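You operate a simulated robot arm through the tools that you are given. There is no shell and no other tool. Be economical: measure what you need, move in short steps, check, and stop when the job is done.

The job below is to be done with a simulated robot arm. You get a single attempt, and the scene is never put back.

TASK
Open the tank drawer, take the yellow cup from there tray and put it on the long bench, then shut the drawer. Fetch the white rag and set it in the blue crate on the top of the green belt. Pull the left bench drawer open. Do these in any order. Set down upright: yellow cup.

The check looks at the end state, three seconds after you hand in, the way a careful person would. Anything else that was tipped, shoved, dropped, spilled or broken makes it a failure.

THE ROBOT
A 6-joint arm with a two-finger parallel gripper on a trunk, on a base that drives. Base frame: it is fixed to the floor where the robot stands at the start and does not move with it; the origin is under the middle of the robot, x ahead of it, y to its left, z up. Readings come in cm, rad, newtons and seconds.
With the tool pointing down near the work surface it reaches from about 32 to 70 cm from the robot's upright axis, wherever it stands. Its first joint turns from -2.897 to 2.897 rad. Places, roughly: blue crate [-75, -525, 100]; left bench drawer [-230, -60, 80]; long bench [350, 10, 80]; tank drawer [70, 0, 50]; white rag [-75, -475, 100]; yellow cup (8x8x13 cm) [60, -10, 50]. Payload 4.1 kg.
The TCP is the grasp point between the finger pads, 2.3 cm short of the fingertips. In the tool frame z runs along the fingers and y along their closing line. Largest opening 9.4 cm; finger width 3.8, thickness 1; the body of the gripper, 5.4 by 9.6 cm, starts 3.9 cm behind the TCP.
Orientation is that of the tool frame in the base frame, as a unit quaternion [x, y, z, w]. With the fingers straight down and closing along the base's y, the tool's x points along the base's -x, its y along +y and its z along -z.

THE INTERFACE
- The arm moves only by the tool nudge_tool. Its argument "commands" is a list of rows, each a list of 7 numbers: the shift along the base's x, y, z in cm, then the turn, a rotation vector about the base's x, y, z in rad, then the finger opening in cm, from 0 to 9.4. In form: [[dx, dy, dz, rx, ry, rz, gripper], ...]. A call has 1 to 8 rows; each row shifts and turns the commanded pose from where the row before left it. A row lasts 0.2 s, in which the tool goes at most 5 cm and 0.15 rad; a call with a longer step from one row to the next is refused whole, and so is a gripper value outside its range. A pose out of reach is approached as far as the arm can. The call stops where the force on the tool passes 40 N (or 10 N more than at its start, if that is more) or the arm is blocked; 0.2 s more then pass. Each finger travels about 4.5 cm/s and halts on what it meets, pressing with about 26 N; the grip force reading is that of the motor and also rises with nothing between the fingers. The clock runs only during rows and for 0.2 s after the last one: add rows that do not move to give the fingers time. The reply holds the time, the measured pose of the TCP, the force on the tool along the base axes, the opening and the grip force, in the units named above and with some noise, with the torque about the TCP (base axes, N m) and any sound that the robot's microphone picked up.
- Cameras (640 x 400 px; columns grow to the right, rows downward): "scene" is now at [3.15, 13.18, 117.76]; the picture's right is [-0.30, -0.95, 0.00], its down [-0.62, 0.19, -0.76] and it looks along [0.73, -0.23, -0.65] (base axes); focal length 271 px, centre (320, 200). "wrist" rides on the gripper at [8.6, 1.6, -7.5] in the tool frame; the picture's right is [-0.18, 0.98, 0.00], its down [-0.58, -0.11, -0.81] and it looks along [-0.79, -0.15, 0.59] (tool axes); focal length 243 px, centre (320, 200). There is no depth. A picture from a camera that has moved, and an enlarged one, comes with that camera's place and axes in the base frame and with its lens. The place of the scene camera against the robot may be out by one fixed shift of up to 2.5 cm in any direction.
- snapshot(camera): a new picture of that camera. The clock stands still meanwhile.
- lift_body(by): slides the trunk up (or, below 0, down) by that many cm; the arm and the scene camera ride with it, the base frame stays. It gives what a move gives, with no picture.
- roll_base(legs): drives the robot by 1 to 6 legs, each [ahead, turn to the left] in cm and rad, along the robot's own axes; the way and the turn of a leg run together, so that a leg with both is an arc; at most 150 cm and 3.142 rad a leg. The arm and the cameras ride along, it lands a little off, and it stops where it bumps. It gives what a move gives.
- head_to(pan, tilt): turns the head with the scene camera to pan (to the left, within 2.705 rad either way) and tilt (down, from -0.506 to 1.204), counted from straight ahead of the robot. It gives what a move gives.
- zoom(camera, box): a new picture of the part [left, top, right, bottom] of that camera's present view, enlarged. The clock stands still meanwhile.
- finish_job(): hands the job in; it is judged then, once.

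Go step by step. Nothing tells you exact positions but the pictures and the camera data: compare them with the known pose of the tool, close in by small moves and look again before you grip or let go. The budget is 165 turns and 108 pictures, counting those below and the enlarged ones. Unless the task says otherwise, let go and move clear before handing in, and close with one line.

The tools are called after "Emit:" by a JSON object that holds its "api" and its "payload". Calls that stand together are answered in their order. nudge_tool: Moves the arm, as the interface text tells. Its arguments: {"type":"object","properties":{"commands":{"type":"array","items":{"type":"array","items":{"type":"number"}}}},"required":["commands"]} The other tools are called the same way: lift_body (by) slides the trunk up or down; roll_base (legs) drives the base; head_to (pan, tilt) turns the head that bears the scene camera; snapshot (camera) takes a picture; zoom (camera, box) takes an enlarged picture of a part of a camera's view; finish_job () hands the job in.

At the start:

```text
time_s: 0.0
tcp_pos: [41.81, 13.61, 96.01]
orientation: [-0.001, 1.0, 0.0, 0.0]
contact_force: [0.2, 0.8, -0.1]
moment: [0.03, 0.01, 0.01]
finger_gap: 9.38
grip_force: 0.0
trunk travel left (down, up): [-12.5, 46.5]
robot x, y, heading: [0.03, -0.07, -0.0]
head pan, tilt: [-0.302, 0.703]
```

scene: 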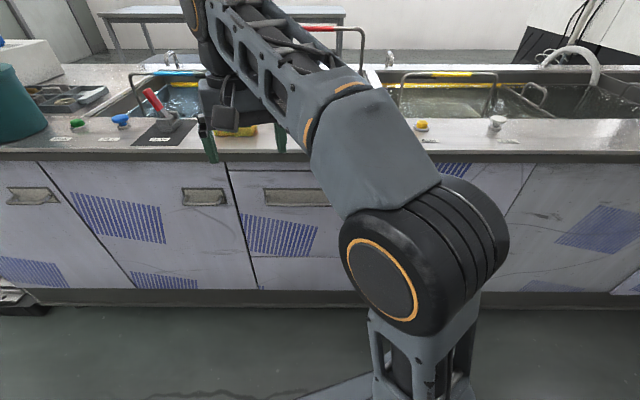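
wrist: 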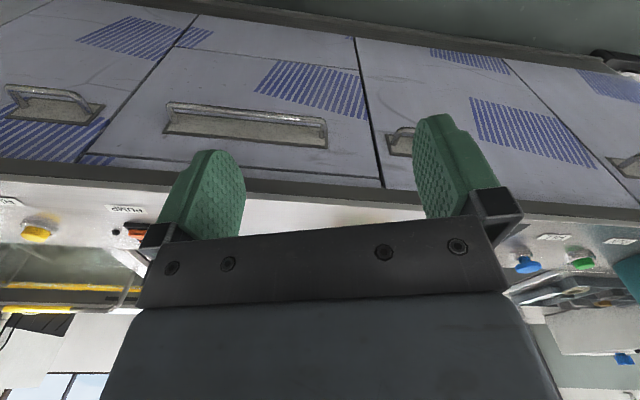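

I see a tank counter in front with drawer fronts; the middle wide handle is probably the tank drawer. I'll look around with the head first.

Emit:
{"api": "zoom", "payload": {"camera": "scene", "box": [100, 100, 420, 300]}}

Emit:
{"api": "zoom", "payload": {"camera": "wrist", "box": [0, 0, 640, 400]}}

```text
2.00 times, centred on (260, 200) of scene
camera zoom: at [3.15, 13.18, 117.76], right [-0.3, -0.95, 0.0], down [-0.62, 0.19, -0.76], along [0.73, -0.23, -0.65], focal length 542 px, centre (440, 200)
```

zoom: 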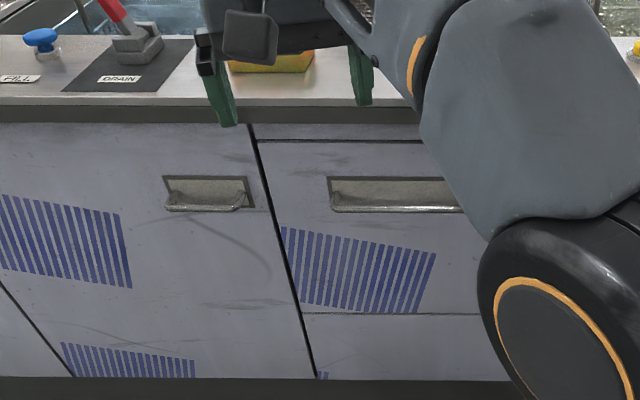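

```text
1.00 times, centred on (320, 200) of wrist
camera zoom: at [33.19, 15.3, 103.46], right [0.18, 0.98, 0.0], down [0.58, -0.11, 0.81], along [0.79, -0.15, -0.59], focal length 243 px, centre (320, 200)
```

zoom: 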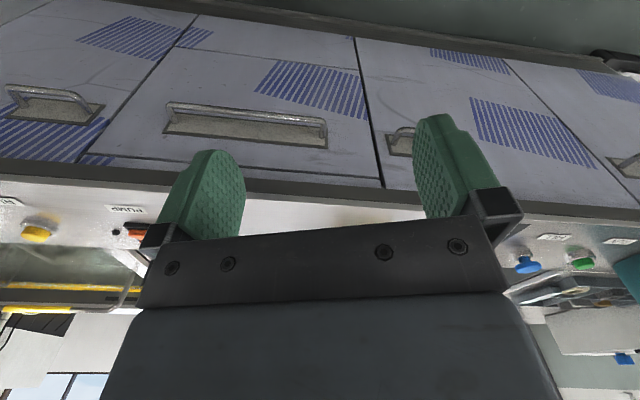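

The counter face is skewed by about 0.3 rad from my axes, and the wide handle is near (51, 1.5, 74). I'll survey the surroundings by turning the head.

Emit:
{"api": "head_to", "payload": {"pan": 0.6, "tilt": 0.3}}

Emit:
{"api": "snapshot", "payload": {"camera": "scene"}}

Emit:
{"api": "head_to", "payload": {"pan": -1.4, "tilt": 0.3}}

Emit:
{"api": "snapshot", "payload": {"camera": "scene"}}

Emit:
{"api": "head_to", "payload": {"pan": -2.6, "tilt": 0.3}}

Emit:
{"api": "snapshot", "payload": {"camera": "scene"}}

Emit:
{"api": "head_to", "payload": {"pan": 2.2, "tilt": 0.3}}

Emit:
{"api": "snapshot", "payload": {"camera": "scene"}}

Emit:
{"api": "head_to", "payload": {"pan": 0, "tilt": 0.1}}

Emit:
{"api": "snapshot", "payload": {"camera": "scene"}}

```text
time_s: 1.2
tcp_pos: [41.88, 13.71, 95.96]
orientation: [0.0, 1.0, 0.001, 0.0]
contact_force: [0.1, 0.0, 0.3]
moment: [-0.05, -0.03, -0.01]
finger_gap: 9.43
grip_force: 0.2
trunk travel left (down, up): [-12.5, 46.5]
robot x, y, heading: [-0.21, 0.2, -0.006]
head pan, tilt: [0.6, 0.3]
```

```text
103 pictures are left
camera scene: at [2.77, 20.98, 121.41], right [0.56, -0.83, 0.0], down [-0.24, -0.17, -0.96], along [0.79, 0.54, -0.3], focal length 271 px, centre (320, 200)
```

scene: 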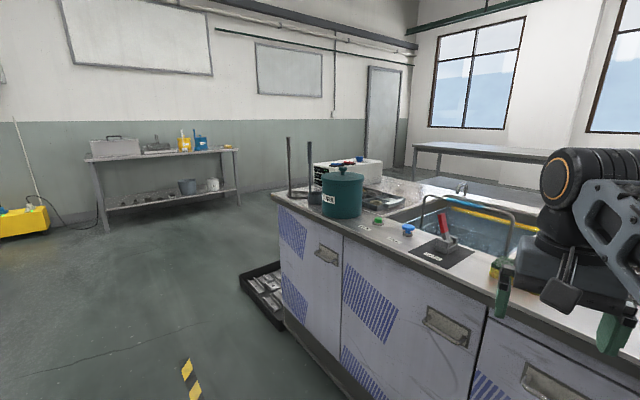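

```text
time_s: 3.1
tcp_pos: [41.89, 13.68, 95.97]
orientation: [0.0, 1.0, 0.001, 0.0]
contact_force: [0.1, 0.0, -0.2]
moment: [0.02, -0.03, 0.03]
finger_gap: 9.4
grip_force: 0.0
trunk travel left (down, up): [-12.5, 46.5]
robot x, y, heading: [0.16, -0.17, 0.0]
head pan, tilt: [-1.4, 0.3]
```

```text
102 pictures are left
camera scene: at [-3.35, 6.51, 121.41], right [-0.99, -0.17, 0.0], down [-0.05, 0.29, -0.96], along [0.16, -0.94, -0.3], focal length 271 px, centre (320, 200)
```

scene: 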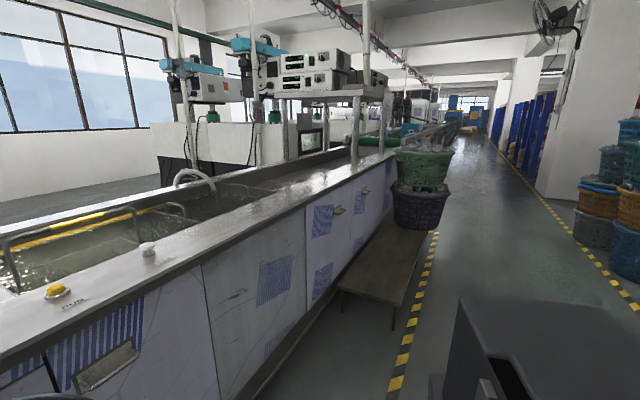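

```text
time_s: 4.5
tcp_pos: [41.91, 13.74, 96.01]
orientation: [0.0, 1.0, 0.0, 0.0]
contact_force: [0.3, 0.2, 0.3]
moment: [0.02, 0.0, 0.03]
finger_gap: 9.41
grip_force: 0.1
trunk travel left (down, up): [-12.5, 46.5]
robot x, y, heading: [0.04, 0.17, 0.003]
head pan, tilt: [-2.601, 0.3]
```

```text
101 pictures are left
camera scene: at [-12.94, 10.89, 121.41], right [-0.52, 0.86, 0.0], down [0.25, 0.15, -0.96], along [-0.82, -0.49, -0.3], focal length 271 px, centre (320, 200)
```

scene: 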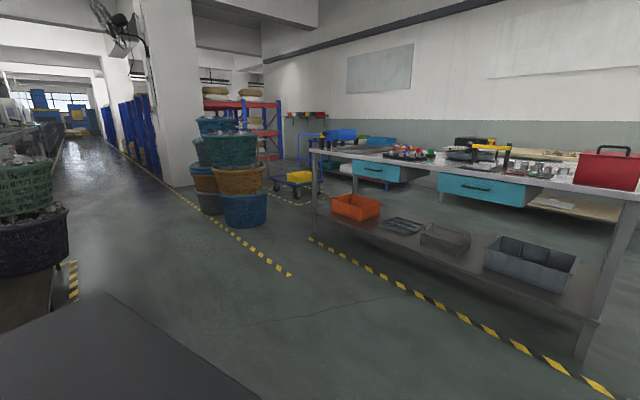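

```text
time_s: 8.3
tcp_pos: [41.99, 13.73, 95.85]
orientation: [0.001, 1.0, 0.0, 0.0]
contact_force: [0.3, 0.0, -0.4]
moment: [0.0, -0.05, 0.0]
finger_gap: 9.41
grip_force: 0.1
trunk travel left (down, up): [-12.5, 46.5]
robot x, y, heading: [0.15, 0.12, -0.004]
head pan, tilt: [2.201, 0.3]
```

```text
100 pictures are left
camera scene: at [-10.44, 23.26, 121.41], right [0.81, 0.59, 0.0], down [0.17, -0.24, -0.96], along [-0.56, 0.77, -0.3], focal length 271 px, centre (320, 200)
```

scene: 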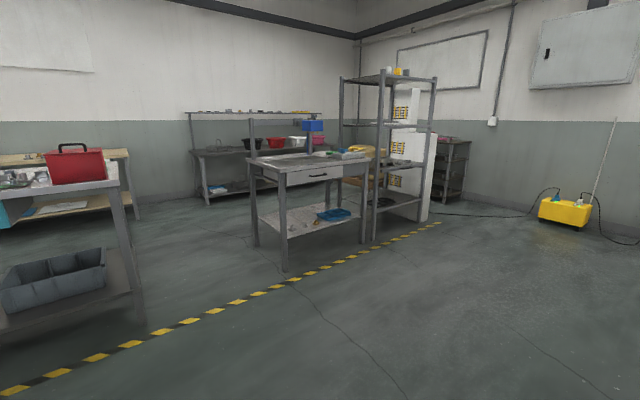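

```text
time_s: 10.4
tcp_pos: [41.94, 13.73, 96.0]
orientation: [0.001, 1.0, 0.001, 0.0]
contact_force: [-0.7, -1.1, 0.3]
moment: [0.0, 0.02, -0.01]
finger_gap: 9.39
grip_force: 0.0
trunk travel left (down, up): [-12.5, 46.5]
robot x, y, heading: [-0.07, -0.03, -0.005]
head pan, tilt: [0.0, 0.099]
```

```text
99 pictures are left
camera scene: at [4.26, 15.71, 123.28], right [0.0, -1.0, 0.0], down [-0.1, 0.0, -1.0], along [1.0, 0.0, -0.1], focal length 271 px, centre (320, 200)
```

scene: 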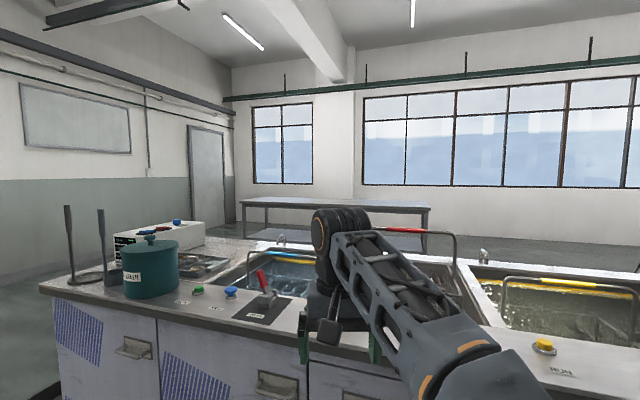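

The long bench is beyond the tank by the windows and the teal bench drawers are behind me. I'll back off a little and turn to face the tank drawer squarely.

Emit:
{"api": "roll_base", "payload": {"legs": [[-20, 0], [0, -0.31]]}}

Emit:
{"api": "head_to", "payload": {"pan": 0.15, "tilt": 0.6}}

Emit:
{"api": "snapshot", "payload": {"camera": "scene"}}

Emit:
{"api": "snapshot", "payload": {"camera": "wrist"}}

```text
time_s: 13.0
tcp_pos: [23.87, -0.0, 95.95]
orientation: [0.157, 0.988, 0.0, 0.0]
contact_force: [0.1, -0.5, 0.2]
moment: [0.02, 0.03, -0.01]
finger_gap: 9.38
grip_force: 0.0
trunk travel left (down, up): [-12.5, 46.5]
robot x, y, heading: [-20.35, 0.2, -0.316]
head pan, tilt: [0.0, 0.099]
```

```text
time_s: 13.9
tcp_pos: [23.78, -0.01, 96.0]
orientation: [0.158, 0.988, 0.0, 0.0]
contact_force: [-0.6, 0.1, -0.3]
moment: [-0.02, 0.01, 0.03]
finger_gap: 9.4
grip_force: 0.1
trunk travel left (down, up): [-12.5, 46.5]
robot x, y, heading: [-20.06, 0.52, -0.314]
head pan, tilt: [0.15, 0.6]
```

```text
98 pictures are left
camera scene: at [-10.96, 15.32, 118.67], right [-0.17, -0.99, 0.0], down [-0.56, 0.09, -0.83], along [0.81, -0.14, -0.56], focal length 271 px, centre (320, 200)
```

scene: 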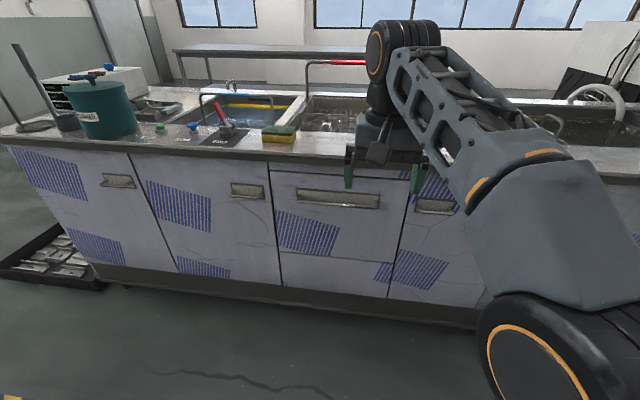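

```text
97 pictures are left
camera wrist: at [16.1, 4.21, 103.45], right [0.48, 0.88, 0.0], down [0.52, -0.28, 0.81], along [0.71, -0.39, -0.59], focal length 243 px, centre (320, 200)
```

wrist: 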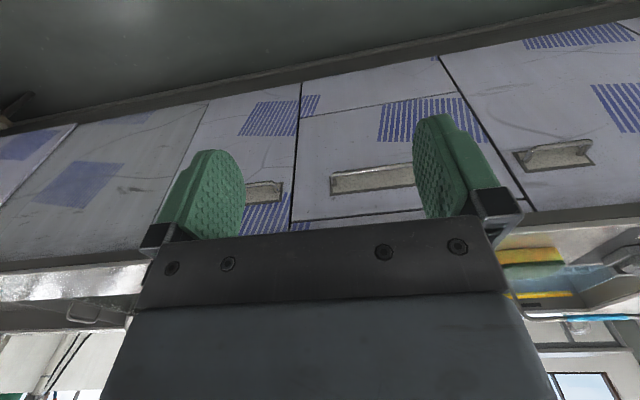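

Now a closer look at the handle shape.

Emit:
{"api": "zoom", "payload": {"camera": "scene", "box": [220, 150, 420, 275]}}

Emit:
{"api": "zoom", "payload": {"camera": "wrist", "box": [240, 100, 440, 225]}}

```text
3.20 times, centred on (320, 212) of scene
camera zoom: at [-10.96, 15.32, 118.67], right [-0.17, -0.99, 0.0], down [-0.56, 0.09, -0.83], along [0.81, -0.14, -0.56], focal length 867 px, centre (320, 160)
```

zoom: 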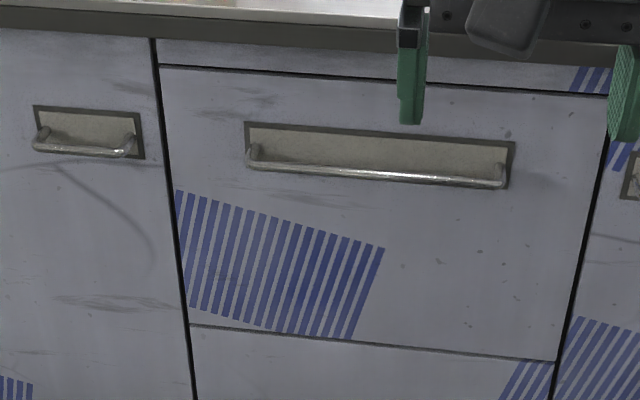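

```text
3.20 times, centred on (340, 162) of wrist
camera zoom: at [16.1, 4.21, 103.45], right [0.48, 0.88, 0.0], down [0.52, -0.28, 0.81], along [0.71, -0.39, -0.59], focal length 776 px, centre (256, 320)
```

zoom: 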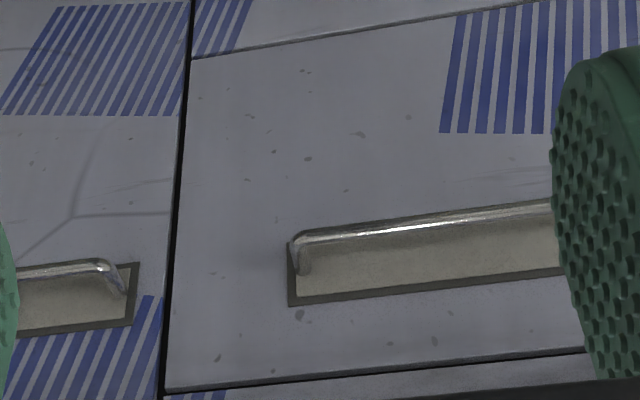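

The handle is a bow bar standing out a few cm. I'll turn the tool to point horizontally at it.

Emit:
{"api": "nudge_tool", "payload": {"commands": [[0, 0, 0, -0.0441, -0.1358, 0, 9.4], [0, 0, 0, -0.0441, -0.1358, 0, 9.4], [0, 0, 0, -0.0441, -0.1358, 0, 9.4], [0, 0, 0, -0.0441, -0.1358, 0, 9.4], [0, 0, 0, -0.0441, -0.1358, 0, 9.4], [0, 0, 0, -0.0441, -0.1358, 0, 9.4]]}}

Emit:
{"api": "nudge_tool", "payload": {"commands": [[0, 0, 0, -0.0441, -0.1358, 0, 9.4], [0, 0, 0, -0.0441, -0.1358, 0, 9.4], [0, 0, 0, -0.0441, -0.1358, 0, 9.4], [0, 0, 0, -0.0441, -0.1358, 0, 9.4], [0, 0, 0, -0.0441, -0.1358, 0, 9.4], [0, 0, 0, 0, 0, 0, 9.4]]}}

Emit:
{"api": "nudge_tool", "payload": {"commands": [[0, 0, 0, 0.136, -0.044, 0, 9.4], [0, 0, 0, 0.136, -0.044, 0, 9.4], [0, 0, 0, 0.136, -0.044, 0, 9.4], [0, 0, 0, 0.136, -0.044, 0, 9.4], [0, 0, 0, 0.136, -0.044, 0, 9.4], [0, 0, 0, 0.136, -0.044, 0, 9.4]]}}

Emit:
{"api": "nudge_tool", "payload": {"commands": [[0, 0, 0, 0.136, -0.044, 0, 9.4], [0, 0, 0, 0.136, -0.044, 0, 9.4], [0, 0, 0, 0.136, -0.044, 0, 9.4], [0, 0, 0, 0.136, -0.044, 0, 9.4], [0, 0, 0, 0.136, -0.044, 0, 9.4], [0, 0, 0, 0, 0, 0, 9.4]]}}

Emit:
{"api": "snapshot", "payload": {"camera": "wrist"}}

Emit:
{"api": "snapshot", "payload": {"camera": "scene"}}

```text
time_s: 15.3
tcp_pos: [23.97, -0.04, 96.05]
orientation: [0.143, 0.898, -0.064, 0.411]
contact_force: [0.1, 0.3, -1.1]
moment: [0.0, 0.02, 0.04]
finger_gap: 9.38
grip_force: 0.1
trunk travel left (down, up): [-12.5, 46.5]
robot x, y, heading: [-20.47, -0.03, -0.318]
head pan, tilt: [0.15, 0.6]
```

```text
time_s: 16.7
tcp_pos: [23.92, -0.03, 95.96]
orientation: [0.111, 0.698, -0.11, 0.699]
contact_force: [-0.7, -0.4, -0.1]
moment: [0.0, 0.03, 0.02]
finger_gap: 9.37
grip_force: 0.0
trunk travel left (down, up): [-12.5, 46.5]
robot x, y, heading: [-19.9, 0.17, -0.319]
head pan, tilt: [0.15, 0.6]
```

```text
time_s: 18.1
tcp_pos: [23.8, 0.1, 95.96]
orientation: [0.393, 0.589, 0.192, 0.68]
contact_force: [-0.2, 0.1, 0.2]
moment: [-0.03, -0.01, 0.0]
finger_gap: 9.41
grip_force: 0.1
trunk travel left (down, up): [-12.5, 46.5]
robot x, y, heading: [-20.36, 0.2, -0.314]
head pan, tilt: [0.15, 0.6]
```

```text
time_s: 19.5
tcp_pos: [21.48, -1.13, 102.84]
orientation: [0.577, 0.425, 0.412, 0.563]
contact_force: [0.9, -0.8, -0.1]
moment: [0.02, 0.01, -0.01]
finger_gap: 9.41
grip_force: 0.0
out of reach, approached as far as the arm can: row 3, 4, 5
trunk travel left (down, up): [-12.5, 46.5]
robot x, y, heading: [-20.28, 0.17, -0.314]
head pan, tilt: [0.15, 0.6]
```

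```text
94 pictures are left
camera wrist: at [17.05, 9.28, 104.63], right [-0.03, -0.18, 0.98], down [-0.95, -0.31, -0.09], along [0.32, -0.93, -0.16], focal length 243 px, centre (320, 200)
```

wrist: 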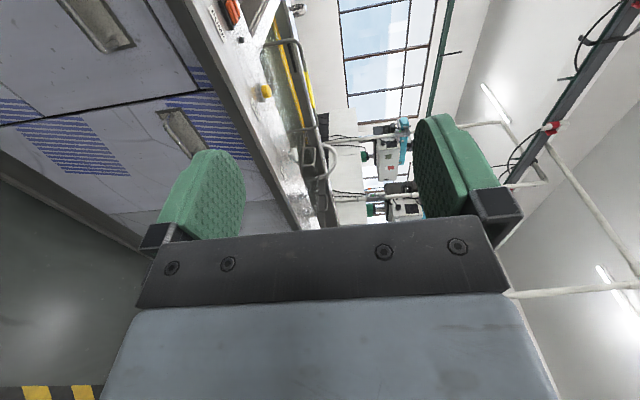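

```text
93 pictures are left
camera scene: at [-10.39, 15.02, 118.72], right [-0.17, -0.99, 0.0], down [-0.56, 0.1, -0.82], along [0.81, -0.14, -0.57], focal length 271 px, centre (320, 200)
```

scene: 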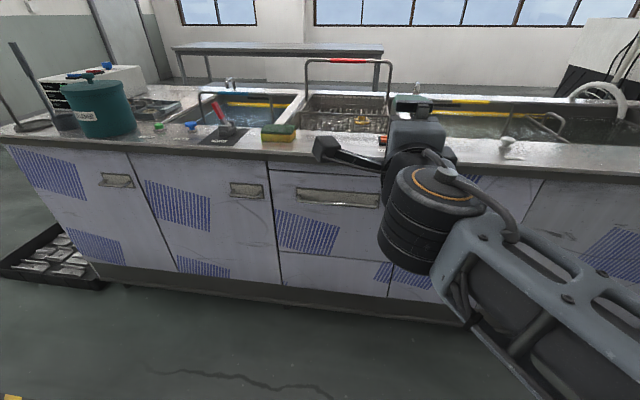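

The tool points along the drawer normal with the fingers closing vertically. I'll move it in front of the bar with a stand-off.

Emit:
{"api": "nudge_tool", "payload": {"commands": [[2.57, 0.88, -3.5, 0, 0, 0, 9.4], [2.57, 0.88, -3.5, 0, 0, 0, 9.4], [2.57, 0.88, -3.5, 0, 0, 0, 9.4], [2.57, 0.88, -3.5, 0, 0, 0, 9.4], [2.57, 0.88, -3.5, 0, 0, 0, 9.4], [2.57, 0.88, -3.5, 0, 0, 0, 9.4], [0, 0, 0, 0, 0, 0, 9.4]]}}

Emit:
{"api": "snapshot", "payload": {"camera": "wrist"}}

Emit:
{"api": "snapshot", "payload": {"camera": "scene"}}

```text
time_s: 21.1
tcp_pos: [28.39, -1.81, 104.97]
orientation: [0.576, 0.422, 0.412, 0.566]
contact_force: [-0.2, 0.2, 0.3]
moment: [-0.03, -0.01, 0.01]
finger_gap: 9.39
grip_force: 0.1
out of reach, approached as far as the arm can: row 1, 2, 3, 4, 5, 6
trunk travel left (down, up): [-12.5, 46.5]
robot x, y, heading: [-20.27, 0.09, -0.316]
head pan, tilt: [0.15, 0.6]
```

```text
92 pictures are left
camera wrist: at [23.88, 8.7, 106.64], right [-0.03, -0.18, 0.98], down [-0.95, -0.31, -0.09], along [0.32, -0.93, -0.16], focal length 243 px, centre (320, 200)
```

wrist: 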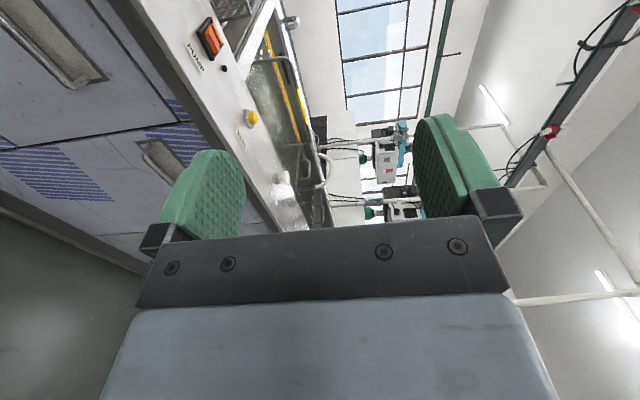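

```text
91 pictures are left
camera scene: at [-10.97, 15.32, 118.66], right [-0.17, -0.99, 0.0], down [-0.56, 0.09, -0.83], along [0.81, -0.14, -0.56], focal length 271 px, centre (320, 200)
```

scene: 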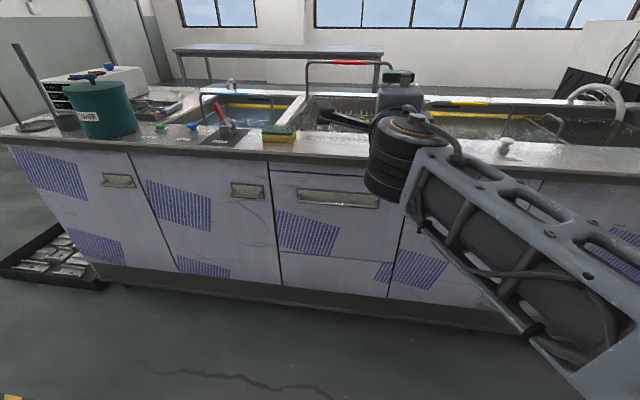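

That roll direction ran the arm into a limit. I'll go back and roll the other way.

Emit:
{"api": "nudge_tool", "payload": {"commands": [[-2.57, -0.88, 3.5, 0, 0, 0, 9.4], [-2.57, -0.88, 3.5, 0, 0, 0, 9.4], [-2.57, -0.88, 3.5, 0, 0, 0, 9.4], [-2.57, -0.88, 3.5, 0, 0, 0, 9.4], [-2.57, -0.88, 3.5, 0, 0, 0, 9.4], [-2.57, -0.88, 3.5, 0, 0, 0, 9.4], [0, 0, 0, 0, 0, 0, 9.4]]}}

Emit:
{"api": "nudge_tool", "payload": {"commands": [[0, 0, 0, -0.136, 0.044, 0, 9.4], [0, 0, 0, -0.136, 0.044, 0, 9.4], [0, 0, 0, -0.136, 0.044, 0, 9.4], [0, 0, 0, -0.136, 0.044, 0, 9.4], [0, 0, 0, -0.136, 0.044, 0, 9.4], [0, 0, 0, -0.136, 0.044, 0, 9.4]]}}

Emit:
{"api": "nudge_tool", "payload": {"commands": [[0, 0, 0, -0.136, 0.044, 0, 9.4], [0, 0, 0, -0.136, 0.044, 0, 9.4], [0, 0, 0, -0.136, 0.044, 0, 9.4], [0, 0, 0, -0.136, 0.044, 0, 9.4], [0, 0, 0, -0.136, 0.044, 0, 9.4], [0, 0, 0, 0, 0, 0, 9.4]]}}

Emit:
{"api": "nudge_tool", "payload": {"commands": [[0, 0, 0, -0.136, 0.044, 0, 9.4], [0, 0, 0, -0.136, 0.044, 0, 9.4], [0, 0, 0, -0.136, 0.044, 0, 9.4], [0, 0, 0, -0.136, 0.044, 0, 9.4], [0, 0, 0, -0.136, 0.044, 0, 9.4], [0, 0, 0, -0.136, 0.044, 0, 9.4]]}}

Emit:
{"api": "nudge_tool", "payload": {"commands": [[0, 0, 0, -0.136, 0.044, 0, 9.4], [0, 0, 0, -0.136, 0.044, 0, 9.4], [0, 0, 0, -0.136, 0.044, 0, 9.4], [0, 0, 0, -0.136, 0.044, 0, 9.4], [0, 0, 0, -0.136, 0.044, 0, 9.4], [0, 0, 0, 0, 0, 0, 9.4]]}}

```text
time_s: 22.7
tcp_pos: [12.89, -7.24, 126.01]
orientation: [0.573, 0.416, 0.416, 0.57]
contact_force: [0.3, 0.3, -0.8]
moment: [0.02, -0.02, 0.0]
finger_gap: 9.42
grip_force: 0.1
trunk travel left (down, up): [-12.5, 46.5]
robot x, y, heading: [-20.45, 0.18, -0.318]
head pan, tilt: [0.15, 0.6]
```

```text
time_s: 24.1
tcp_pos: [13.05, -6.9, 126.14]
orientation: [0.347, 0.616, 0.14, 0.693]
contact_force: [1.2, 0.0, -0.1]
moment: [0.0, 0.02, 0.04]
finger_gap: 9.43
grip_force: 0.1
trunk travel left (down, up): [-12.5, 46.5]
robot x, y, heading: [-20.51, -0.22, -0.316]
head pan, tilt: [0.15, 0.6]
```

```text
time_s: 25.5
tcp_pos: [12.96, -7.06, 125.94]
orientation: [0.111, 0.698, -0.111, 0.698]
contact_force: [0.4, 0.1, -0.7]
moment: [0.0, 0.0, 0.01]
finger_gap: 9.35
grip_force: 0.1
trunk travel left (down, up): [-12.5, 46.5]
robot x, y, heading: [-20.04, 0.43, -0.315]
head pan, tilt: [0.15, 0.6]
```

```text
time_s: 26.9
tcp_pos: [12.99, -7.1, 125.93]
orientation: [-0.19, 0.681, -0.391, 0.589]
contact_force: [0.3, -1.4, 0.9]
moment: [0.02, 0.01, 0.02]
finger_gap: 9.4
grip_force: 0.0
trunk travel left (down, up): [-12.5, 46.5]
robot x, y, heading: [-20.05, 0.47, -0.314]
head pan, tilt: [0.15, 0.6]
```

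```text
time_s: 28.3
tcp_pos: [13.03, -7.15, 126.11]
orientation: [0.416, -0.571, 0.572, -0.416]
contact_force: [0.3, -0.2, -0.4]
moment: [-0.03, 0.0, -0.01]
finger_gap: 9.4
grip_force: 0.0
trunk travel left (down, up): [-12.5, 46.5]
robot x, y, heading: [-20.18, 0.02, -0.312]
head pan, tilt: [0.15, 0.6]
```

The other roll works. Now moving to the stand-off in front of the bar.

Emit:
{"api": "nudge_tool", "payload": {"commands": [[2.2, 1.03, -4.25, 0, 0, 0, 9.4], [2.2, 1.03, -4.25, 0, 0, 0, 9.4], [2.2, 1.03, -4.25, 0, 0, 0, 9.4], [2.2, 1.03, -4.25, 0, 0, 0, 9.4], [2.2, 1.03, -4.25, 0, 0, 0, 9.4], [2.2, 1.03, -4.25, 0, 0, 0, 9.4], [0, 0, 0, 0, 0, 0, 9.4]]}}

Emit:
{"api": "nudge_tool", "payload": {"commands": [[2.2, 1.03, -4.25, 0, 0, 0, 9.4], [2.2, 1.03, -4.25, 0, 0, 0, 9.4], [2.2, 1.03, -4.25, 0, 0, 0, 9.4], [2.2, 1.03, -4.25, 0, 0, 0, 9.4], [2.2, 1.03, -4.25, 0, 0, 0, 9.4], [2.2, 1.03, -4.25, 0, 0, 0, 9.4], [0, 0, 0, 0, 0, 0, 9.4]]}}

Emit:
{"api": "snapshot", "payload": {"camera": "wrist"}}

Emit:
{"api": "snapshot", "payload": {"camera": "scene"}}

```text
time_s: 29.9
tcp_pos: [26.16, -0.88, 100.61]
orientation: [0.416, -0.571, 0.572, -0.416]
contact_force: [0.2, -0.5, 1.0]
moment: [0.01, 0.01, 0.01]
finger_gap: 9.39
grip_force: 0.0
trunk travel left (down, up): [-12.5, 46.5]
robot x, y, heading: [-20.48, 0.02, -0.317]
head pan, tilt: [0.15, 0.6]
```

```text
time_s: 31.5
tcp_pos: [39.46, 5.23, 74.79]
orientation: [-0.415, 0.572, -0.571, 0.418]
contact_force: [-0.2, -0.1, -0.5]
moment: [0.0, 0.04, 0.02]
finger_gap: 9.42
grip_force: 0.1
trunk travel left (down, up): [-12.5, 46.5]
robot x, y, heading: [-20.3, 0.08, -0.319]
head pan, tilt: [0.15, 0.6]
```

```text
90 pictures are left
camera wrist: at [29.69, -0.75, 73.14], right [0.06, 0.18, -0.98], down [-0.59, 0.8, 0.11], along [0.81, 0.57, 0.15], focal length 243 px, centre (320, 200)
```

wrist: 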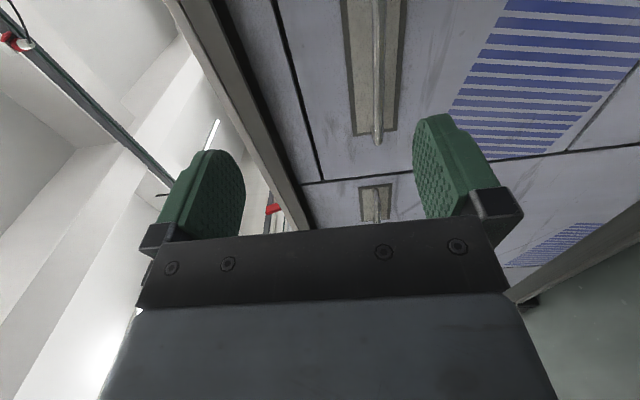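

```text
89 pictures are left
camera scene: at [-10.97, 15.32, 118.66], right [-0.17, -0.99, 0.0], down [-0.56, 0.09, -0.83], along [0.81, -0.14, -0.56], focal length 271 px, centre (320, 200)
```

scene: 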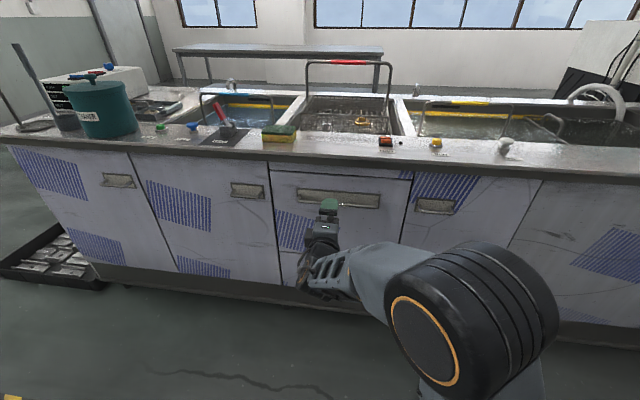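

The bar is between the fingers but about 4 cm lower. I'll lower the tool, advance part way and look again.

Emit:
{"api": "nudge_tool", "payload": {"commands": [[0, 0, -4.2, 0, 0, 0, 9.4], [3.8, -1.24, 0, 0, 0, 0, 9.4], [3.8, -1.24, 0, 0, 0, 0, 9.4], [0, 0, 0, 0, 0, 0, 9.4]]}}

Emit:
{"api": "snapshot", "payload": {"camera": "wrist"}}

Emit:
{"api": "zoom", "payload": {"camera": "scene", "box": [240, 150, 400, 250]}}

```text
time_s: 32.5
tcp_pos: [47.24, 2.92, 70.79]
orientation: [0.416, -0.571, 0.572, -0.417]
contact_force: [-0.2, 0.0, 0.7]
moment: [0.01, 0.03, 0.0]
finger_gap: 9.41
grip_force: 0.1
trunk travel left (down, up): [-12.5, 46.5]
robot x, y, heading: [-20.28, 0.03, -0.311]
head pan, tilt: [0.15, 0.6]
```

```text
88 pictures are left
camera wrist: at [37.38, -3.09, 69.07], right [0.06, 0.18, -0.98], down [-0.59, 0.8, 0.11], along [0.81, 0.57, 0.15], focal length 243 px, centre (320, 200)
```

wrist: 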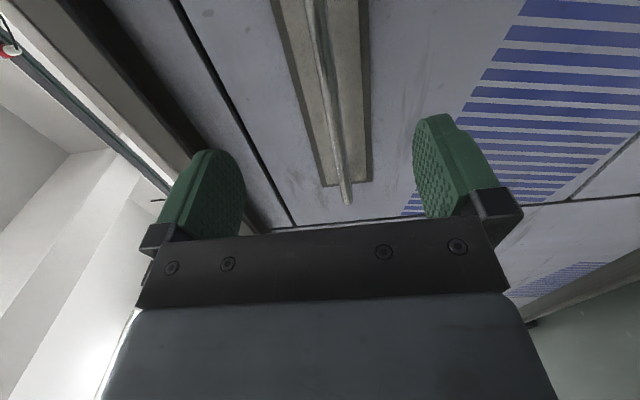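

```text
4.00 times, centred on (320, 200) of scene
camera zoom: at [-10.96, 15.32, 118.66], right [-0.17, -0.99, 0.0], down [-0.56, 0.09, -0.83], along [0.81, -0.14, -0.56], focal length 1084 px, centre (320, 200)
```

zoom: 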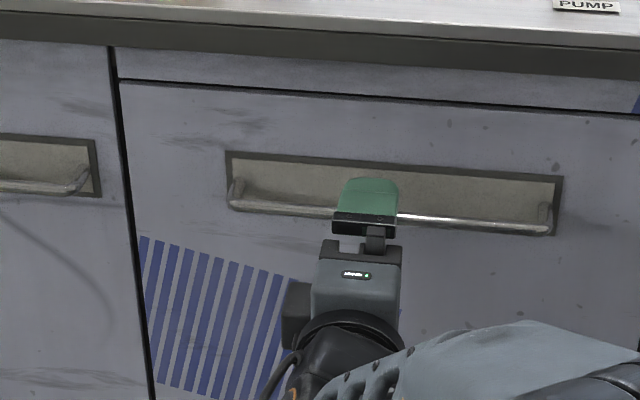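

The bar is about 6.5 cm ahead, at z ≈ 70.2. I'll advance onto it and close.

Emit:
{"api": "nudge_tool", "payload": {"commands": [[3.1, -1.0, -0.5, 0, 0, 0, 9.4], [2.9, -0.94, 0, 0, 0, 0, 9.4], [0, 0, 0, 0, 0, 0, 9.4]]}}

Emit:
{"api": "snapshot", "payload": {"camera": "wrist"}}

Emit:
{"api": "zoom", "payload": {"camera": "scene", "box": [240, 150, 400, 250]}}

```text
time_s: 33.3
tcp_pos: [53.01, 0.94, 70.1]
orientation: [0.416, -0.571, 0.572, -0.417]
contact_force: [0.4, 0.0, 0.4]
moment: [-0.02, -0.01, -0.01]
finger_gap: 9.39
grip_force: 0.1
trunk travel left (down, up): [-12.5, 46.5]
robot x, y, heading: [-20.12, -0.06, -0.313]
head pan, tilt: [0.15, 0.6]
```

```text
86 pictures are left
camera wrist: at [43.25, -5.12, 68.48], right [0.06, 0.18, -0.98], down [-0.59, 0.8, 0.11], along [0.81, 0.57, 0.15], focal length 243 px, centre (320, 200)
```

wrist: 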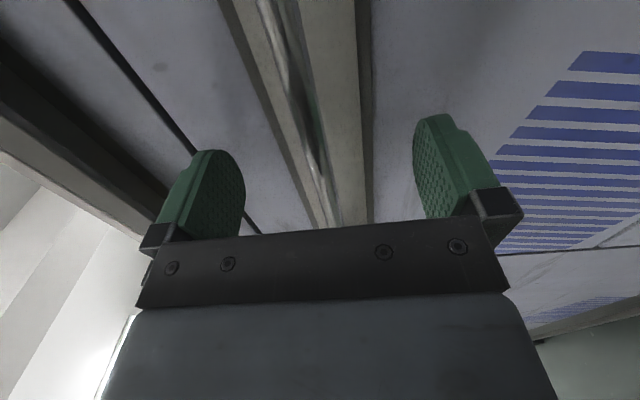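

```text
4.00 times, centred on (320, 200) of scene
camera zoom: at [-10.96, 15.32, 118.66], right [-0.17, -0.99, 0.0], down [-0.56, 0.09, -0.83], along [0.81, -0.14, -0.56], focal length 1084 px, centre (320, 200)
```

zoom: 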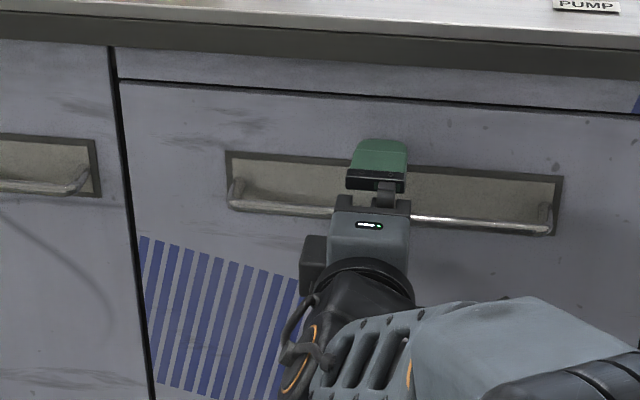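

The bar sits centred between the fingers. Closing now.

Emit:
{"api": "nudge_tool", "payload": {"commands": [[0, 0, 0, 0, 0, 0, 0], [0, 0, 0, 0, 0, 0, 0], [0, 0, 0, 0, 0, 0, 0], [0, 0, 0, 0, 0, 0, 0], [0, 0, 0, 0, 0, 0, 0], [0, 0, 0, 0, 0, 0, 0], [0, 0, 0, 0, 0, 0, 0]]}}

Emit:
{"api": "snapshot", "payload": {"camera": "wrist"}}

```text
time_s: 34.9
tcp_pos: [53.04, 0.73, 69.86]
orientation: [-0.417, 0.573, -0.571, 0.415]
contact_force: [-4.7, -1.1, -7.0]
moment: [-0.05, 0.06, 0.11]
finger_gap: 1.08
grip_force: 44.7
trunk travel left (down, up): [-12.5, 46.5]
robot x, y, heading: [-19.96, -0.4, -0.318]
head pan, tilt: [0.15, 0.6]
```

```text
84 pictures are left
camera wrist: at [43.22, -5.11, 68.38], right [0.06, 0.18, -0.98], down [-0.59, 0.8, 0.11], along [0.81, 0.57, 0.15], focal length 243 px, centre (320, 200)
```

wrist: 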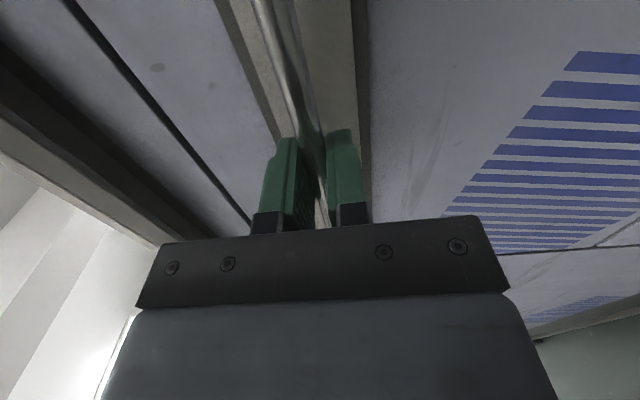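

The bar is held (1.08 cm). I'll pull the drawer by backing the base slowly.

Emit:
{"api": "roll_base", "payload": {"legs": [[-8, 0]]}}

Emit:
{"api": "snapshot", "payload": {"camera": "scene"}}

```text
time_s: 36.0
tcp_pos: [45.47, 3.28, 69.87]
orientation: [0.416, -0.572, 0.572, -0.416]
contact_force: [0.2, -3.9, -10.7]
moment: [-0.16, 0.12, 1.03]
finger_gap: 1.12
grip_force: 45.1
trunk travel left (down, up): [-12.5, 46.5]
robot x, y, heading: [-27.85, 2.66, -0.318]
head pan, tilt: [0.15, 0.6]
```

```text
83 pictures are left
camera scene: at [-18.47, 17.79, 118.65], right [-0.17, -0.99, 0.0], down [-0.56, 0.09, -0.82], along [0.81, -0.14, -0.57], focal length 271 px, centre (320, 200)
```

scene: 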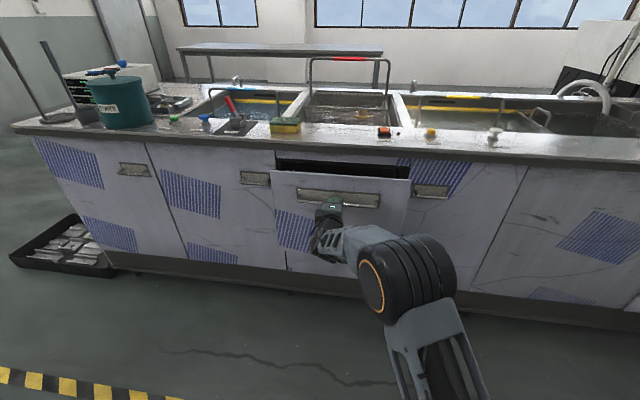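

The drawer is opening cleanly. Continuing the pull.

Emit:
{"api": "roll_base", "payload": {"legs": [[-12, 0]]}}

Emit:
{"api": "roll_base", "payload": {"legs": [[-10, 0]]}}

Emit:
{"api": "snapshot", "payload": {"camera": "scene"}}

```text
time_s: 37.2
tcp_pos: [33.84, 6.98, 70.02]
orientation: [-0.416, 0.573, -0.572, 0.415]
contact_force: [-0.5, -2.1, -5.3]
moment: [-0.05, 0.04, 1.08]
finger_gap: 1.07
grip_force: 44.8
trunk travel left (down, up): [-12.5, 46.5]
robot x, y, heading: [-39.33, 6.38, -0.32]
head pan, tilt: [0.15, 0.6]
```

```text
time_s: 38.4
tcp_pos: [24.34, 10.09, 70.05]
orientation: [-0.415, 0.573, -0.572, 0.415]
contact_force: [0.8, -1.4, -1.4]
moment: [0.02, 0.03, 1.05]
finger_gap: 1.12
grip_force: 45.3
trunk travel left (down, up): [-12.5, 46.5]
robot x, y, heading: [-49.11, 9.52, -0.316]
head pan, tilt: [0.15, 0.6]
```

```text
82 pictures are left
camera scene: at [-39.65, 24.75, 118.66], right [-0.17, -0.99, 0.0], down [-0.56, 0.1, -0.82], along [0.81, -0.14, -0.57], focal length 271 px, centre (320, 200)
```

scene: 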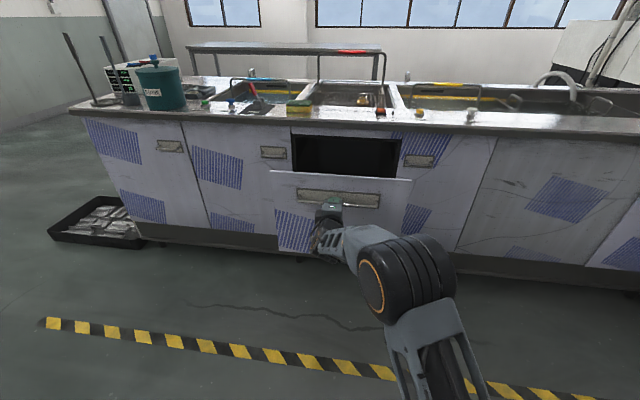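

About 30 cm open. A little more, then I'll look inside.

Emit:
{"api": "roll_base", "payload": {"legs": [[-6, 0]]}}

Emit:
{"api": "lift_body", "payload": {"by": 0}}

Emit:
{"api": "head_to", "payload": {"pan": 0.15, "tilt": 0.7}}

Emit:
{"api": "snapshot", "payload": {"camera": "scene"}}

```text
time_s: 39.4
tcp_pos: [18.63, 12.0, 69.91]
orientation: [-0.416, 0.573, -0.572, 0.415]
contact_force: [0.0, -0.1, 0.6]
moment: [0.0, -0.04, -0.01]
finger_gap: 0.0
grip_force: 42.4
trunk travel left (down, up): [-12.5, 46.5]
robot x, y, heading: [-54.5, 11.24, -0.315]
head pan, tilt: [0.15, 0.6]
```

```text
time_s: 39.9
tcp_pos: [18.75, 12.02, 70.0]
orientation: [-0.416, 0.573, -0.572, 0.414]
contact_force: [-0.8, 0.1, 0.2]
moment: [-0.02, -0.01, -0.02]
finger_gap: 0.01
grip_force: 42.4
trunk travel left (down, up): [-12.5, 46.5]
robot x, y, heading: [-54.56, 11.29, -0.323]
head pan, tilt: [0.15, 0.6]
```

```text
time_s: 40.5
tcp_pos: [18.67, 11.92, 69.91]
orientation: [-0.415, 0.573, -0.572, 0.415]
contact_force: [0.1, 0.7, 0.6]
moment: [0.02, 0.02, 0.02]
finger_gap: 0.02
grip_force: 42.7
trunk travel left (down, up): [-12.5, 46.5]
robot x, y, heading: [-54.52, 11.61, -0.318]
head pan, tilt: [0.15, 0.7]
```

```text
81 pictures are left
camera scene: at [-45.58, 26.67, 117.8], right [-0.17, -0.99, 0.0], down [-0.63, 0.11, -0.77], along [0.75, -0.13, -0.64], focal length 271 px, centre (320, 200)
```

scene: 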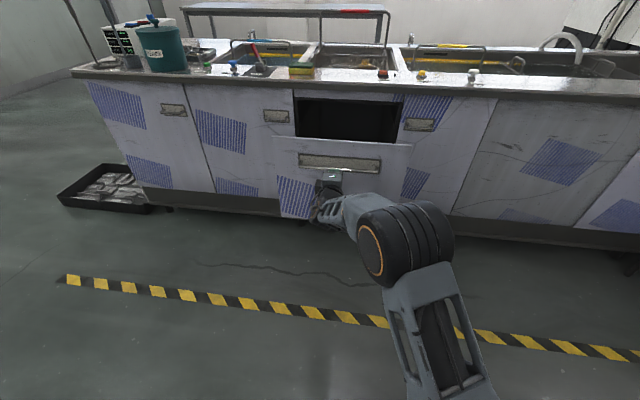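

The fingers slipped off at the end of travel, so the drawer is fully open. I'll back clear, raise the trunk and look into the drawer.

Emit:
{"api": "roll_base", "payload": {"legs": [[-5, 0]]}}

Emit:
{"api": "lift_body", "payload": {"by": 40}}

Emit:
{"api": "head_to", "payload": {"pan": 0.05, "tilt": 0.9}}

Emit:
{"api": "snapshot", "payload": {"camera": "scene"}}

```text
time_s: 41.4
tcp_pos: [13.93, 13.64, 70.08]
orientation: [-0.416, 0.573, -0.572, 0.415]
contact_force: [0.2, 0.1, 0.4]
moment: [0.0, 0.02, -0.01]
finger_gap: 0.0
grip_force: 41.9
trunk travel left (down, up): [-12.5, 46.5]
robot x, y, heading: [-59.3, 13.03, -0.317]
head pan, tilt: [0.15, 0.7]
```

```text
time_s: 45.3
tcp_pos: [14.05, 13.62, 109.88]
orientation: [-0.416, 0.572, -0.572, 0.415]
contact_force: [0.5, -0.6, 0.0]
moment: [0.0, 0.01, 0.01]
finger_gap: 0.0
grip_force: 42.6
trunk travel left (down, up): [-52.5, 6.5]
robot x, y, heading: [-59.51, 12.9, -0.317]
head pan, tilt: [0.15, 0.7]
```

```text
time_s: 46.0
tcp_pos: [13.99, 13.61, 109.97]
orientation: [-0.416, 0.572, -0.572, 0.416]
contact_force: [0.3, -0.2, -0.6]
moment: [-0.01, 0.03, 0.01]
finger_gap: 0.0
grip_force: 42.3
trunk travel left (down, up): [-52.5, 6.5]
robot x, y, heading: [-59.24, 12.51, -0.317]
head pan, tilt: [0.051, 0.901]
```

```text
80 pictures are left
camera scene: at [-51.41, 27.67, 156.19], right [-0.26, -0.96, 0.0], down [-0.76, 0.21, -0.62], along [0.6, -0.16, -0.78], focal length 271 px, centre (320, 200)
```

scene: 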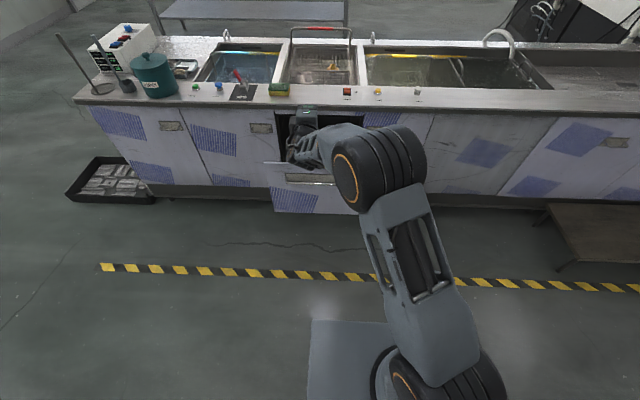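

The arm blocks the view; I'll return the tool to pointing down.

Emit:
{"api": "nudge_tool", "payload": {"commands": [[0, 0, 0, 0.136, -0.044, 0, 9.4], [0, 0, 0, 0.136, -0.044, 0, 9.4], [0, 0, 0, 0.136, -0.044, 0, 9.4], [0, 0, 0, 0.136, -0.044, 0, 9.4], [0, 0, 0, 0.136, -0.044, 0, 9.4], [0, 0, 0, 0.136, -0.044, 0, 9.4]]}}

Emit:
{"api": "nudge_tool", "payload": {"commands": [[0, 0, 0, 0.136, -0.044, 0, 9.4], [0, 0, 0, 0.136, -0.044, 0, 9.4], [0, 0, 0, 0.136, -0.044, 0, 9.4], [0, 0, 0, 0.136, -0.044, 0, 9.4], [0, 0, 0, 0.136, -0.044, 0, 9.4], [0, 0, 0, 0, 0, 0, 9.4]]}}

Emit:
{"api": "nudge_tool", "payload": {"commands": [[0, 0, 0, 0.0441, 0.1358, 0, 9.4], [0, 0, 0, 0.0441, 0.1358, 0, 9.4], [0, 0, 0, 0.0441, 0.1358, 0, 9.4], [0, 0, 0, 0.0441, 0.1358, 0, 9.4], [0, 0, 0, 0.0441, 0.1358, 0, 9.4], [0, 0, 0, 0.0441, 0.1358, 0, 9.4]]}}

Emit:
{"api": "nudge_tool", "payload": {"commands": [[0, 0, 0, 0.0441, 0.1358, 0, 9.4], [0, 0, 0, 0.0441, 0.1358, 0, 9.4], [0, 0, 0, 0.0441, 0.1358, 0, 9.4], [0, 0, 0, 0.0441, 0.1358, 0, 9.4], [0, 0, 0, 0.0441, 0.1358, 0, 9.4], [0, 0, 0, 0, 0, 0, 9.4]]}}

Emit:
{"api": "snapshot", "payload": {"camera": "scene"}}

Emit:
{"api": "snapshot", "payload": {"camera": "wrist"}}

```text
time_s: 47.4
tcp_pos: [14.0, 13.53, 109.97]
orientation: [-0.14, 0.694, -0.347, 0.616]
contact_force: [-0.8, -0.6, 0.4]
moment: [-0.04, 0.01, -0.01]
finger_gap: 9.39
grip_force: 0.1
trunk travel left (down, up): [-52.5, 6.5]
robot x, y, heading: [-59.62, 13.06, -0.314]
head pan, tilt: [0.051, 0.901]
```

```text
time_s: 48.8
tcp_pos: [13.93, 13.66, 110.09]
orientation: [0.11, 0.699, -0.107, 0.698]
contact_force: [0.4, -0.2, 0.1]
moment: [0.0, 0.01, -0.03]
finger_gap: 9.44
grip_force: 0.0
trunk travel left (down, up): [-52.5, 6.5]
robot x, y, heading: [-59.39, 13.08, -0.316]
head pan, tilt: [0.051, 0.901]
```

```text
time_s: 50.2
tcp_pos: [13.82, 13.65, 110.04]
orientation: [0.147, 0.926, -0.053, 0.344]
contact_force: [-0.5, -0.1, 0.7]
moment: [0.04, -0.03, 0.02]
finger_gap: 9.4
grip_force: 0.1
trunk travel left (down, up): [-52.5, 6.5]
robot x, y, heading: [-59.17, 12.93, -0.322]
head pan, tilt: [0.051, 0.901]
```

```text
time_s: 51.6
tcp_pos: [9.95, 13.52, 109.4]
orientation: [0.156, 0.987, -0.001, 0.022]
contact_force: [0.1, -0.7, -0.5]
moment: [0.0, 0.0, 0.0]
finger_gap: 9.42
grip_force: 0.0
out of reach, approached as far as the arm can: row 4, 5
trunk travel left (down, up): [-52.5, 6.5]
robot x, y, heading: [-59.64, 12.84, -0.319]
head pan, tilt: [0.051, 0.901]
```

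```text
79 pictures are left
camera scene: at [-51.38, 27.66, 156.18], right [-0.27, -0.96, 0.0], down [-0.76, 0.21, -0.62], along [0.6, -0.16, -0.78], focal length 271 px, centre (320, 200)
```

scene: 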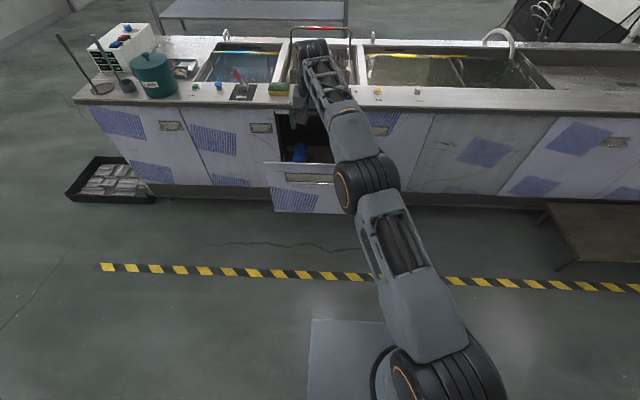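

```text
78 pictures are left
camera wrist: at [1.87, 17.77, 116.52], right [0.48, 0.88, 0.01], down [0.48, -0.28, 0.83], along [0.73, -0.39, -0.56], focal length 243 px, centre (320, 200)
```

wrist: 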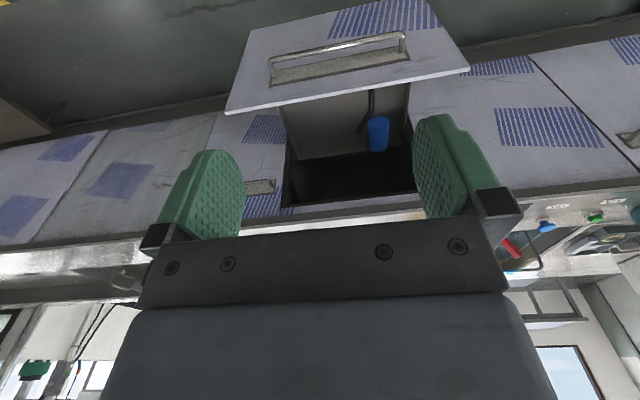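

There is a blue object in the drawer too; the yellow cup is still hidden. I'll drive forward so the drawer is within reach and look again.

Emit:
{"api": "roll_base", "payload": {"legs": [[25, 0]]}}

Emit:
{"api": "snapshot", "payload": {"camera": "wrist"}}

Emit:
{"api": "snapshot", "payload": {"camera": "scene"}}

```text
time_s: 53.4
tcp_pos: [34.2, 5.73, 109.39]
orientation: [0.156, 0.988, -0.001, 0.022]
contact_force: [-0.3, 0.5, -0.2]
moment: [-0.01, -0.01, 0.0]
finger_gap: 9.41
grip_force: 0.0
trunk travel left (down, up): [-52.5, 6.5]
robot x, y, heading: [-35.25, 5.17, -0.316]
head pan, tilt: [0.051, 0.901]
```

```text
77 pictures are left
camera wrist: at [26.01, 9.93, 116.51], right [0.48, 0.88, 0.01], down [0.48, -0.27, 0.83], along [0.73, -0.39, -0.56], focal length 243 px, centre (320, 200)
```

wrist: 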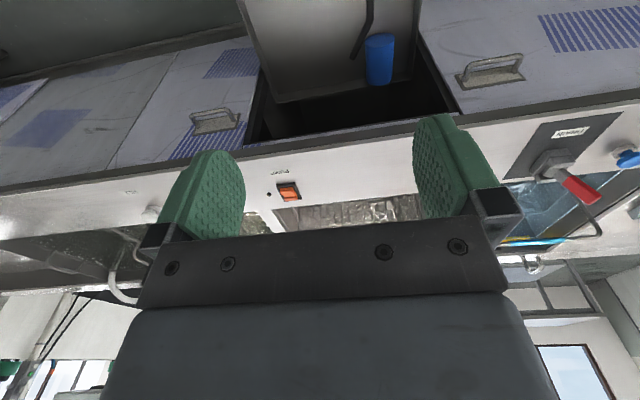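

```text
76 pictures are left
camera scene: at [-27.27, 19.72, 156.18], right [-0.26, -0.96, 0.0], down [-0.76, 0.21, -0.62], along [0.6, -0.16, -0.78], focal length 271 px, centre (320, 200)
```

scene: 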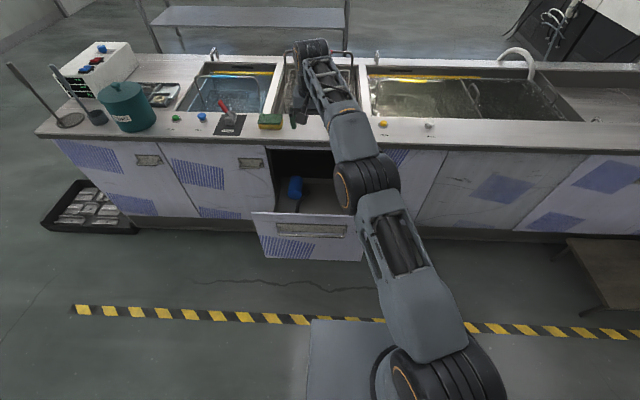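

I'll retract the tool so the wrist camera sees into the drawer.

Emit:
{"api": "nudge_tool", "payload": {"commands": [[-4.4, 1.4, 1, 0, 0, 0, 9.4], [-4.4, 1.4, 1, 0, 0, 0, 9.4], [-4.4, 1.4, 1, 0, 0, 0, 9.4], [-4.4, 1.4, 1, 0, 0, 0, 9.4], [-4.4, 1.4, 1, 0, 0, 0, 9.4], [-4.4, 1.4, 1, 0, 0, 0, 9.4], [0, 0, 0, 0, 0, 0, 9.4]]}}

Emit:
{"api": "snapshot", "payload": {"camera": "wrist"}}

```text
time_s: 55.0
tcp_pos: [7.49, 13.95, 115.33]
orientation: [0.156, 0.988, -0.001, 0.023]
contact_force: [-0.2, -1.0, 0.9]
moment: [0.02, 0.0, -0.01]
finger_gap: 9.39
grip_force: 0.2
trunk travel left (down, up): [-52.5, 6.5]
robot x, y, heading: [-35.21, 5.15, -0.313]
head pan, tilt: [0.051, 0.901]
```

```text
75 pictures are left
camera wrist: at [-0.57, 18.21, 122.37], right [0.48, 0.88, 0.01], down [0.48, -0.27, 0.83], along [0.73, -0.39, -0.56], focal length 243 px, centre (320, 200)
```

wrist: 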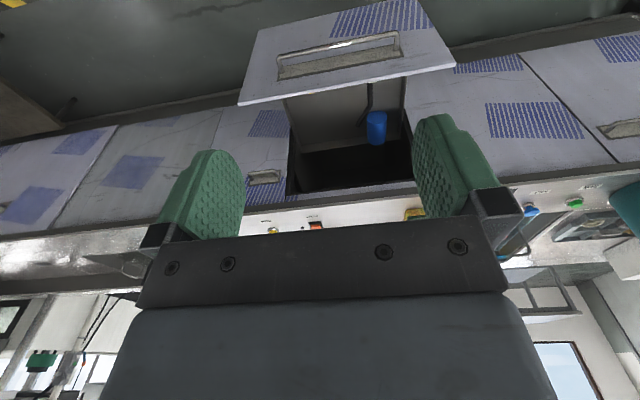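

Emit:
{"api": "head_to", "payload": {"pan": 0.05, "tilt": 1.0}}

Emit:
{"api": "snapshot", "payload": {"camera": "scene"}}

```text
time_s: 55.7
tcp_pos: [7.59, 14.07, 115.37]
orientation: [0.157, 0.987, -0.002, 0.023]
contact_force: [1.6, -0.8, -0.2]
moment: [0.0, 0.01, 0.0]
finger_gap: 9.41
grip_force: 0.1
trunk travel left (down, up): [-52.5, 6.5]
robot x, y, heading: [-35.15, 5.15, -0.314]
head pan, tilt: [0.051, 1.0]
```

```text
74 pictures are left
camera scene: at [-27.89, 19.89, 155.46], right [-0.26, -0.96, 0.0], down [-0.81, 0.22, -0.54], along [0.52, -0.14, -0.84], focal length 271 px, centre (320, 200)
```

scene: 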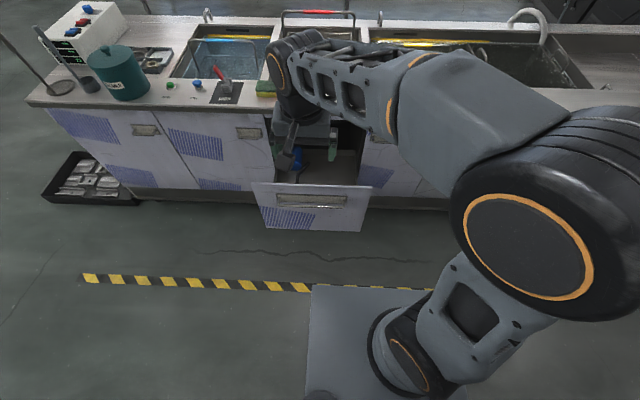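

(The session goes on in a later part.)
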